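You operate a simulated robot arm through the tools that you are given. There is no shell and no other tool. Be economical: measure what you need, move in short steps, check, and stop when the job is done.

Carry out the task below with a simulated robot arm. There is one attempt and no reset: what you move stays moved.

TASK
Press the key of the yellow lamp to switch it on.
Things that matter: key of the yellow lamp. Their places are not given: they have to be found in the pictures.

It is judged by the outcome, as a careful person would: the job done as asked, and still so three seconds after it is handed in. It fails if anything else is knocked over, pushed out of place, dropped, spilled or broken.

THE ROBOT
A 7-joint arm with a two-finger parallel gripper, fixed in place. Base frame: the origin is at the foot of the arm, x ahead of it, y to its left, z up. Lengths are in mm, angles in degrees, forces in N, time in s.
With the tool pointing down near the work surface it reaches from about 240 to 680 mm from the base axis. Its first joint turns from -66.0 to 66.0 degrees. Payload 2.4 kg.
Tool frame: the origin (TCP) lies between the finger pads and is the grasp point; the fingertips stand 30 mm ahead of it; z points along the fingers, y is the line along which they close. The gripper opens to 94 mm. The fingers are 28 mm wide and 10 mm thick; the gripper's body (50 by 96 mm) begins 55 mm behind the TCP.
Orientation is told as [roll, pitch, yaw] about the base's x, y, z axes, in that order, counted from this pose: with the fingers straight down and closing along the base's y, the tool's x points along the base's -x, its y along +y and its z along -z.

THE INTERFACE
- The arm moves only by the tool step_arm. Its argument "steps" is a list of rows, each a list of 7 numbers: the opening in per cent of the stroke, from 0 (shut) to 100 (fully open), then the shift along the base's x, y, z in mm, then the turn, a rotation vector about the base's x, y, z in degrees. In form: [[fingers, x, y, z, wx, wy, wz], ...]. A call has 1 to 10 rows; each row shifts and turns the commanded pose from where the row before left it. A row lasts 0.2 s, in which the tool goes at most 50 mm and 8.6 degrees; a call with a longer step from one row to the next is refused whole, and so is a gripper value outside its range. A pose out of reach is approached as far as the arm can. The call stops where the force on the tool passes 40 N (or 10 N more than at its start, if that is more) or the arm is blocked; 0.2 s more then pass. The fingers move at their own pace (about 153 mm/s each) and stop on an object; they squeeze with about 43 N. The grip force told is the motor's: it shows also when the fingers shut on nothing. Time passes only in rows, and 0.2 s behind the last, so rows that do not move let the fingers close. It gives the time, the measured TCP pose, the force on the tool (base axes), the opening and the grip force at its end, in the units of the frame above (readings bear some noise), and new pictures: "pictures" is both (left out), scene, wrist or none.
- Cameras (640 x 400 px; columns grow to the right, rows downward): "scene" is fixed at [32.1, 463.4, 1463.1]; the picture's right is [-0.83, -0.56, 0.00], its down [-0.22, 0.32, -0.92] and it looks along [0.52, -0.76, -0.39] (base axes); focal length 309 px, centre (320, 200). "wrist" rides on the gripper at [-37, 0, -58] in the tool frame; the picture's right is [0.00, -1.00, 0.00], its down [0.97, 0.00, -0.24] and it looks along [0.24, 0.00, 0.97] (tool axes); focal length 218 px, centre (320, 200).
- pixel_to_xyz(camera, pixels): for up to 12 pixels [column, row] of the newest picture of that camera ("zoom" is the newest enlarged one), the place [x, y, z] in the base frame of the surface seen there, good to about 3 mm. No time passes.
- inspect(camera, box): a new picture of the part [left, top, right, bottom] of that camera's present view, enlarged. No time passes.
- close_job(): hands the job in; it is judged then, once.

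Work in short steps. Measure before you move; look again where a grasp or a placing could have gone wrong, and mend it. You have 60 turns and 100 pictures in all, the two below and enlarged ones among them. Open the gripper and draw the arm clear of the work before you hand the job in, unless the task says otherwise; then end with one line.

The tools are called as a command line: name --pt "numbers of a row" for each row, then --argument value for the rest, lists and objects as JSON in quotes. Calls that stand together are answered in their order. step_arm: Moves the arm, as the interface text tells. Its arguments: {"type":"object","properties":{"steps":{"type":"array","items":{"type":"array","items":{"type":"number"}}},"pictures":{"type":"string","enum":["both","scene","wrist","none"]}},"required":["steps"]} The other tools are called the same way: pixel_to_xyz (camera, pixels) gives the place of the surface under pixels of a picture; inspect (camera, box) takes an enlarged picture of a part of a camera's view; close_job () hands the job in.

At the start:

```text
t: 0.0
ee_pos: [361.8, -190.8, 1203.1]
ee_rot: [0.0, 0.0, 0.0]
ft_force: [-0.1, 0.0, 0.1]
width: 93.8
finger_force: 0.0
```

scene: 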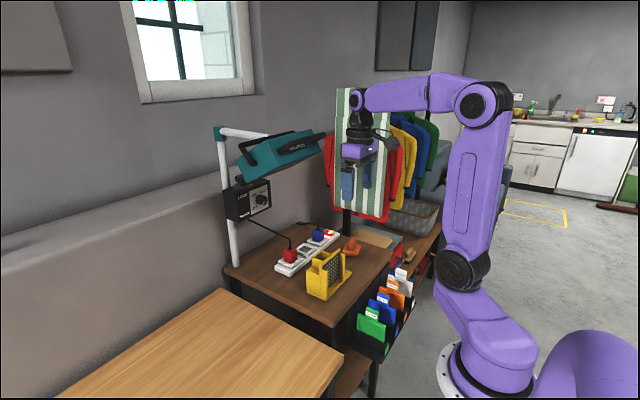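
wrist: 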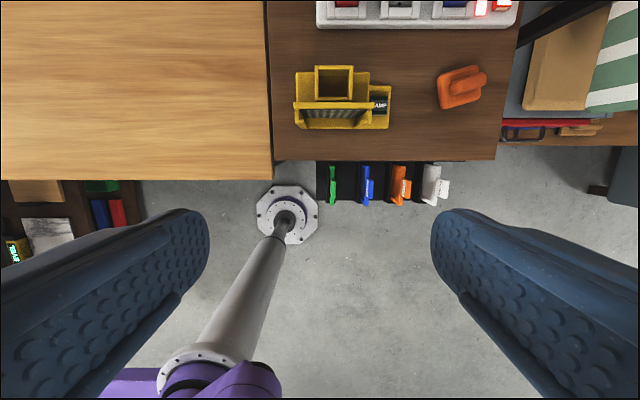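

The yellow lamp seems to be at scene (325,275); I enlarge both views to find its key.

inspect --camera "scene" --box '[260, 215, 380, 310]'

inspect --camera "wrist" --box '[270, 0, 530, 160]'

```text
4.21 times, centred on (320, 262) of scene
```

zoom: 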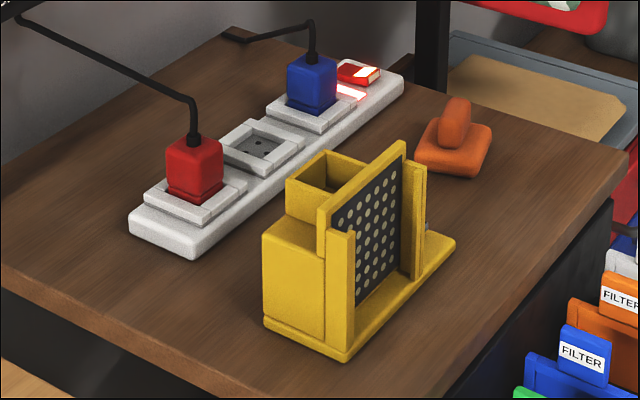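

```text
2.46 times, centred on (400, 80) of wrist
```

zoom: 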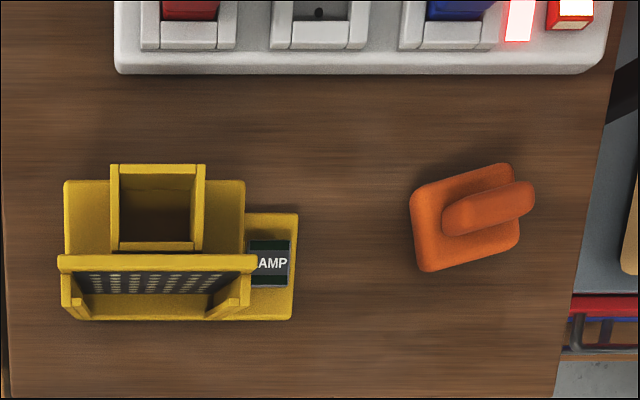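

The yellow lamp has a plate on its right carrying a key labelled "LAMP" at zoom (268,262). I measure the key and its surroundings.

pixel_to_xyz --camera "zoom" --pixels '[[268, 247], [280, 264], [270, 281], [256, 278], [285, 225], [285, 305], [250, 262], [235, 190], [155, 262], [520, 200], [350, 250], [292, 264]]'

```text
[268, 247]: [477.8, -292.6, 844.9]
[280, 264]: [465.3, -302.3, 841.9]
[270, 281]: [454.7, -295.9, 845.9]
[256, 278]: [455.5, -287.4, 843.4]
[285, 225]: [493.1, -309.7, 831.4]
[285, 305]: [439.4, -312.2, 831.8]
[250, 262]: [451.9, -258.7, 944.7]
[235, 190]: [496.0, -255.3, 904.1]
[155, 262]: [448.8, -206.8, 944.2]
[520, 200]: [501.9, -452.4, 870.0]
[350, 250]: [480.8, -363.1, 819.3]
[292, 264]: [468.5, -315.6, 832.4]
```

The key's top lies around (467,-293,845), next to a tall lamp body. I move above and to the right, turning the tool -90° so the gripper's narrow side faces the lamp, and shut the fingers.

step_arm --pt "0 10 -15 0 0 0 -8.5" --pt "0 10 -15 0 0 0 -8.5" --pt "0 10 -15 0 0 0 -8.5" --pt "0 10 -15 0 0 0 -8.5" --pt "0 10 -15 0 0 0 -8.5" --pt "0 10 -15 -20 0 0 -8.5" --pt "0 10 -10 -20 0 0 -8.5" --pt "0 10 -10 -20 0 0 -8.5" --pt "0 10 -10 -20 0 0 -8.5" --pt "0 10 0 -20 0 0 -8.5" --pictures "none"

step_arm --pt "0 5 0 0 0 0 -5" --pt "0 0 0 0 0 0 0"

```text
t: 2.2
ee_pos: [463.1, -313.1, 1101.3]
ee_rot: [0.0, -0.1, -85.2]
ft_force: [0.2, 0.9, -0.4]
width: 0.1
finger_force: 33.1
```

```text
t: 2.8
ee_pos: [467.1, -312.3, 1102.7]
ee_rot: [0.1, 0.0, -90.0]
ft_force: [0.5, -0.5, 0.5]
width: 0.0
finger_force: 33.4
```

scene: 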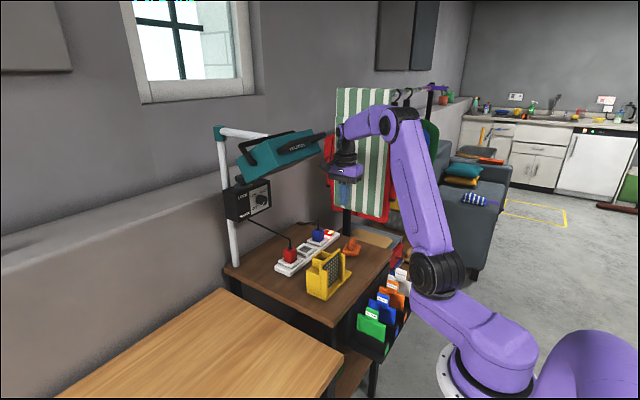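
wrist: 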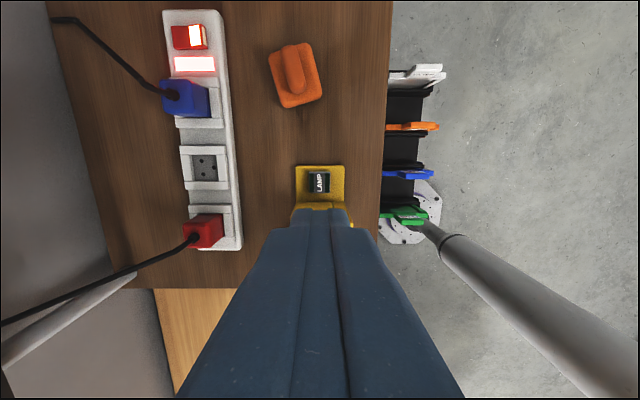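

inspect --camera "wrist" --box '[280, 155, 360, 205]'

pixel_to_xyz --camera "wrist" --pixels '[[310, 173], [328, 173], [310, 192], [328, 192], [319, 182], [300, 170], [340, 170], [297, 222], [319, 206]]'

```text
8.00 times, centred on (320, 180) of wrist
```

zoom: 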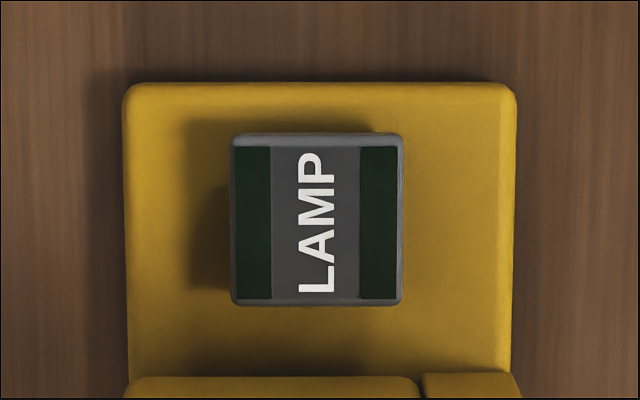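

```text
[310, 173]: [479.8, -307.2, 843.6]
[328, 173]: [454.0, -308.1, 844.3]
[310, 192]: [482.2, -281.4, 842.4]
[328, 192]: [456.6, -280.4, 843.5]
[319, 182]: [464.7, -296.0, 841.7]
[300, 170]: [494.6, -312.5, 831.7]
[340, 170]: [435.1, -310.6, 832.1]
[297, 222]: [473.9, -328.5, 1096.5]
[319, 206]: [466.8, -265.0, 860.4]
```

The key is a flat push button centred at about (467,-295), top at z≈843, with dark indicator strips. I go down over it to about 20 mm above, slightly offset away from the lamp body.

step_arm --pt "0 0 12 -40 0 0 0" --pt "0 0 0 -40 0 0 0" --pt "0 0 0 -40 0 0 0" --pt "0 0 0 -40 0 0 0" --pt "0 0 0 -30 0 0 0" --pt "0 0 0 -15 0 0 0" --pt "0 0 0 0 0 0 0"

```text
t: 4.4
ee_pos: [466.5, -299.0, 896.7]
ee_rot: [0.0, 0.0, -90.0]
ft_force: [0.5, -0.7, -0.1]
width: 0.0
finger_force: 33.0
```

scene: 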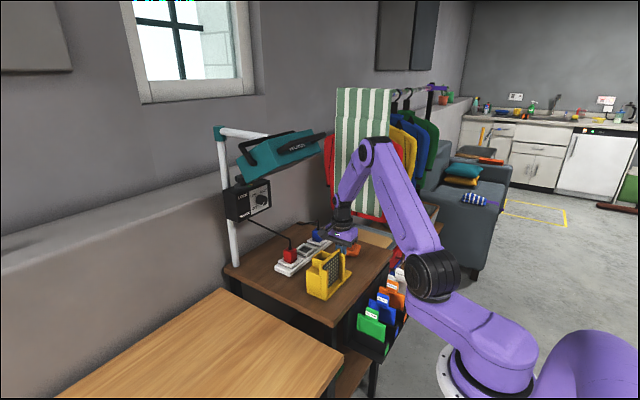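
wrist: 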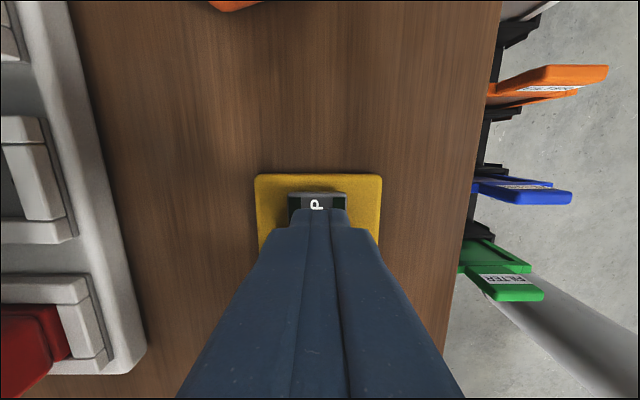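

Aligned, with the tips about 23 mm above the key. I go down in short steps, watching the force.

step_arm --pt "0 0 0 -10 0 0 0" --pt "0 0 0 -8 0 0 0" --pt "0 0 0 -3 0 0 0" --pt "0 0 0 -2 0 0 0" --pt "0 0 0 -1 0 0 0" --pictures "wrist"

```text
t: 5.6
ee_pos: [466.8, -298.5, 872.7]
ee_rot: [0.0, 0.0, -89.9]
ft_force: [-0.1, -0.4, -0.1]
width: 0.0
finger_force: 33.1
```

wrist: 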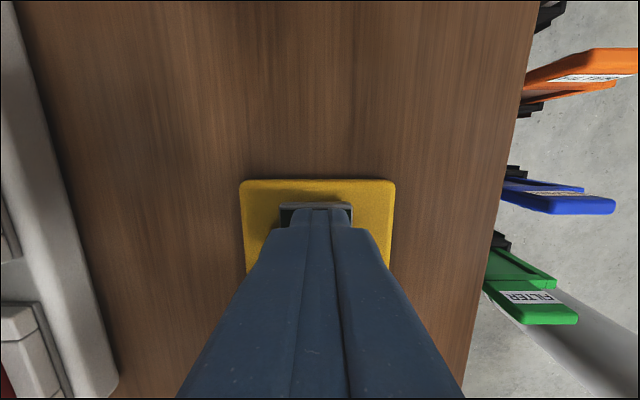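

No contact yet; I continue in 1 mm steps.

step_arm --pt "0 0 0 -1 0 0 0" --pt "0 0 0 -1 0 0 0" --pt "0 0 0 -1 0 0 0" --pictures "wrist"

```text
t: 6.4
ee_pos: [467.9, -298.5, 871.0]
ee_rot: [0.0, 0.0, -89.9]
ft_force: [-1.2, -1.4, 2.1]
width: 0.0
finger_force: 32.9
```

wrist: 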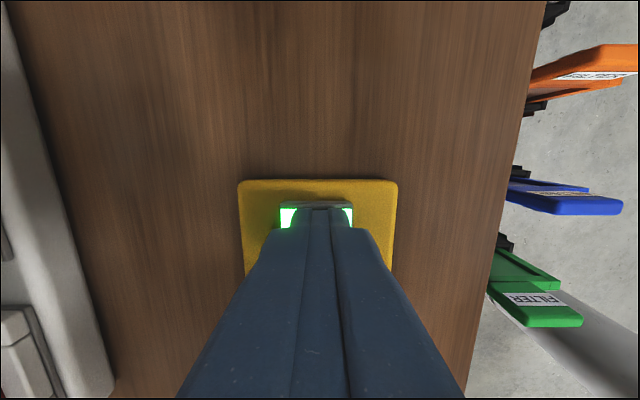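

The key's strips are lit green. I lift straight up and check that it stays on.

step_arm --pt "0 0 0 5 0 0 0" --pt "0 0 0 20 0 0 0" --pt "0 0 0 40 0 0 0" --pt "0 0 0 40 0 0 0" --pt "0 0 -10 40 0 0 0" --pt "0 0 -20 40 0 0 0" --pt "0 0 -10 40 0 0 0" --pt "100 0 0 0 0 0 0" --pt "100 0 0 0 0 0 0" --pt "100 0 0 0 0 0 0"

```text
t: 8.6
ee_pos: [466.3, -338.3, 1095.6]
ee_rot: [0.0, 0.0, -90.0]
ft_force: [-0.6, 0.2, -0.1]
width: 94.0
finger_force: 0.0
```

scene: 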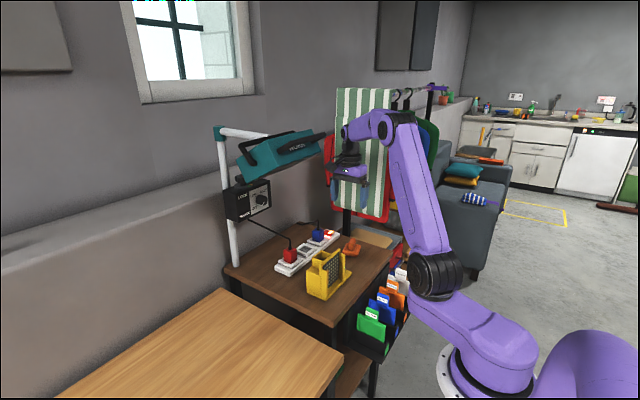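
wrist: 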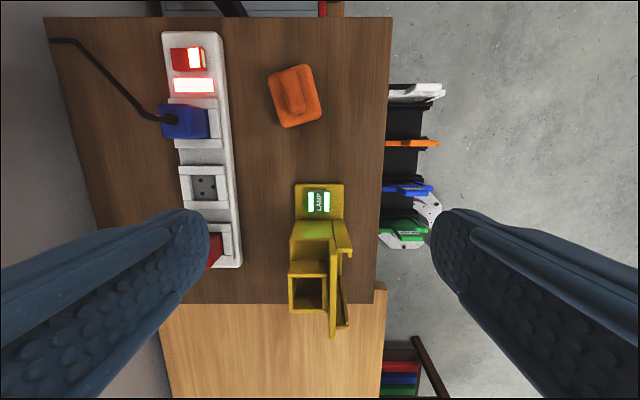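

The key stays lit. I enlarge the scene to see whether the lamp's panel shines too.

inspect --camera "scene" --box '[260, 215, 380, 310]'

inspect --camera "wrist" --box '[260, 170, 380, 345]'

```text
4.21 times, centred on (320, 262) of scene
```

zoom: 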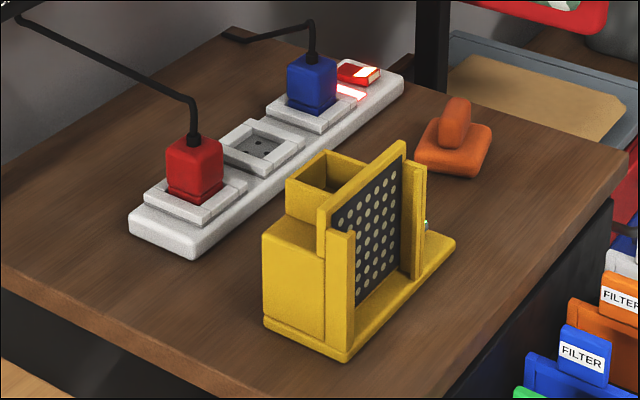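

```text
2.29 times, centred on (320, 258) of wrist
```

zoom: 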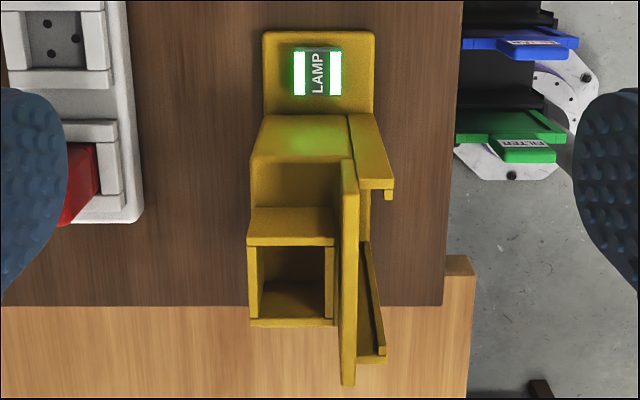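

The key is lit but the dotted panel looks dull; I wait a little to see if anything changes or if the state drops out.

step_arm --pt "100 0 -5 5 0 0 0" --pt "100 0 0 0 0 0 0" --pt "100 0 0 0 0 0 0" --pt "100 0 0 0 0 0 0" --pt "100 0 0 0 0 0 0" --pt "100 0 0 0 0 0 0" --pt "100 0 0 0 0 0 0" --pt "100 0 0 0 0 0 0" --pt "100 0 0 0 0 0 0" --pt "100 0 0 0 0 0 0" --pictures "wrist"

inspect --camera "scene" --box '[300, 235, 360, 305]'

inspect --camera "scene" --box '[210, 120, 340, 230]'

```text
t: 10.8
ee_pos: [465.5, -344.4, 1099.7]
ee_rot: [0.0, 0.0, -90.1]
ft_force: [-0.3, 0.1, 0.0]
width: 93.9
finger_force: 0.0
```

wrist: 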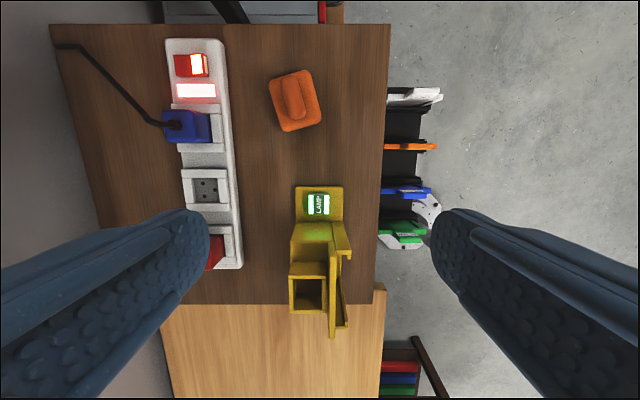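

```text
5.71 times, centred on (330, 270) of scene
```

zoom: 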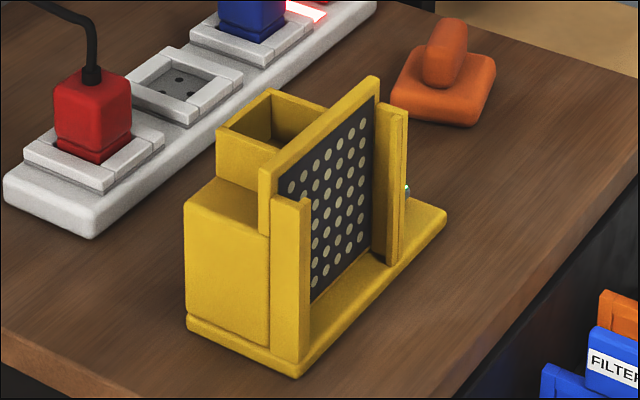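

```text
3.64 times, centred on (275, 175) of scene
```

zoom: 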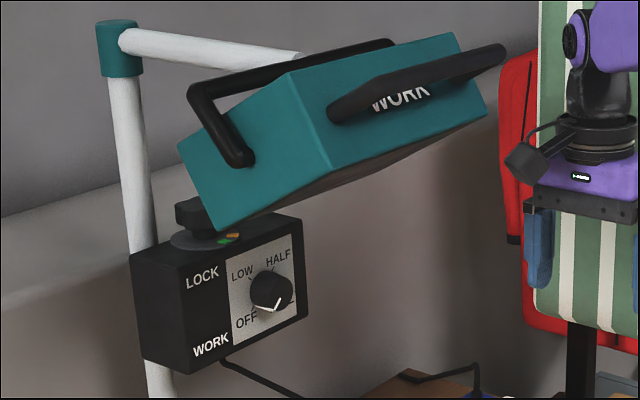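

The key's green strips have stayed lit for more than 4 s since the press. The arm is clear, the gripper is open and nothing else has moved, so I hand it in.

close_job

```text
The job is handed in.
```

I pressed the yellow lamp's key once; it latched and its green strips stayed lit, but the lamp's dotted front panel did not visibly light up in the pictures, and I don't know why.
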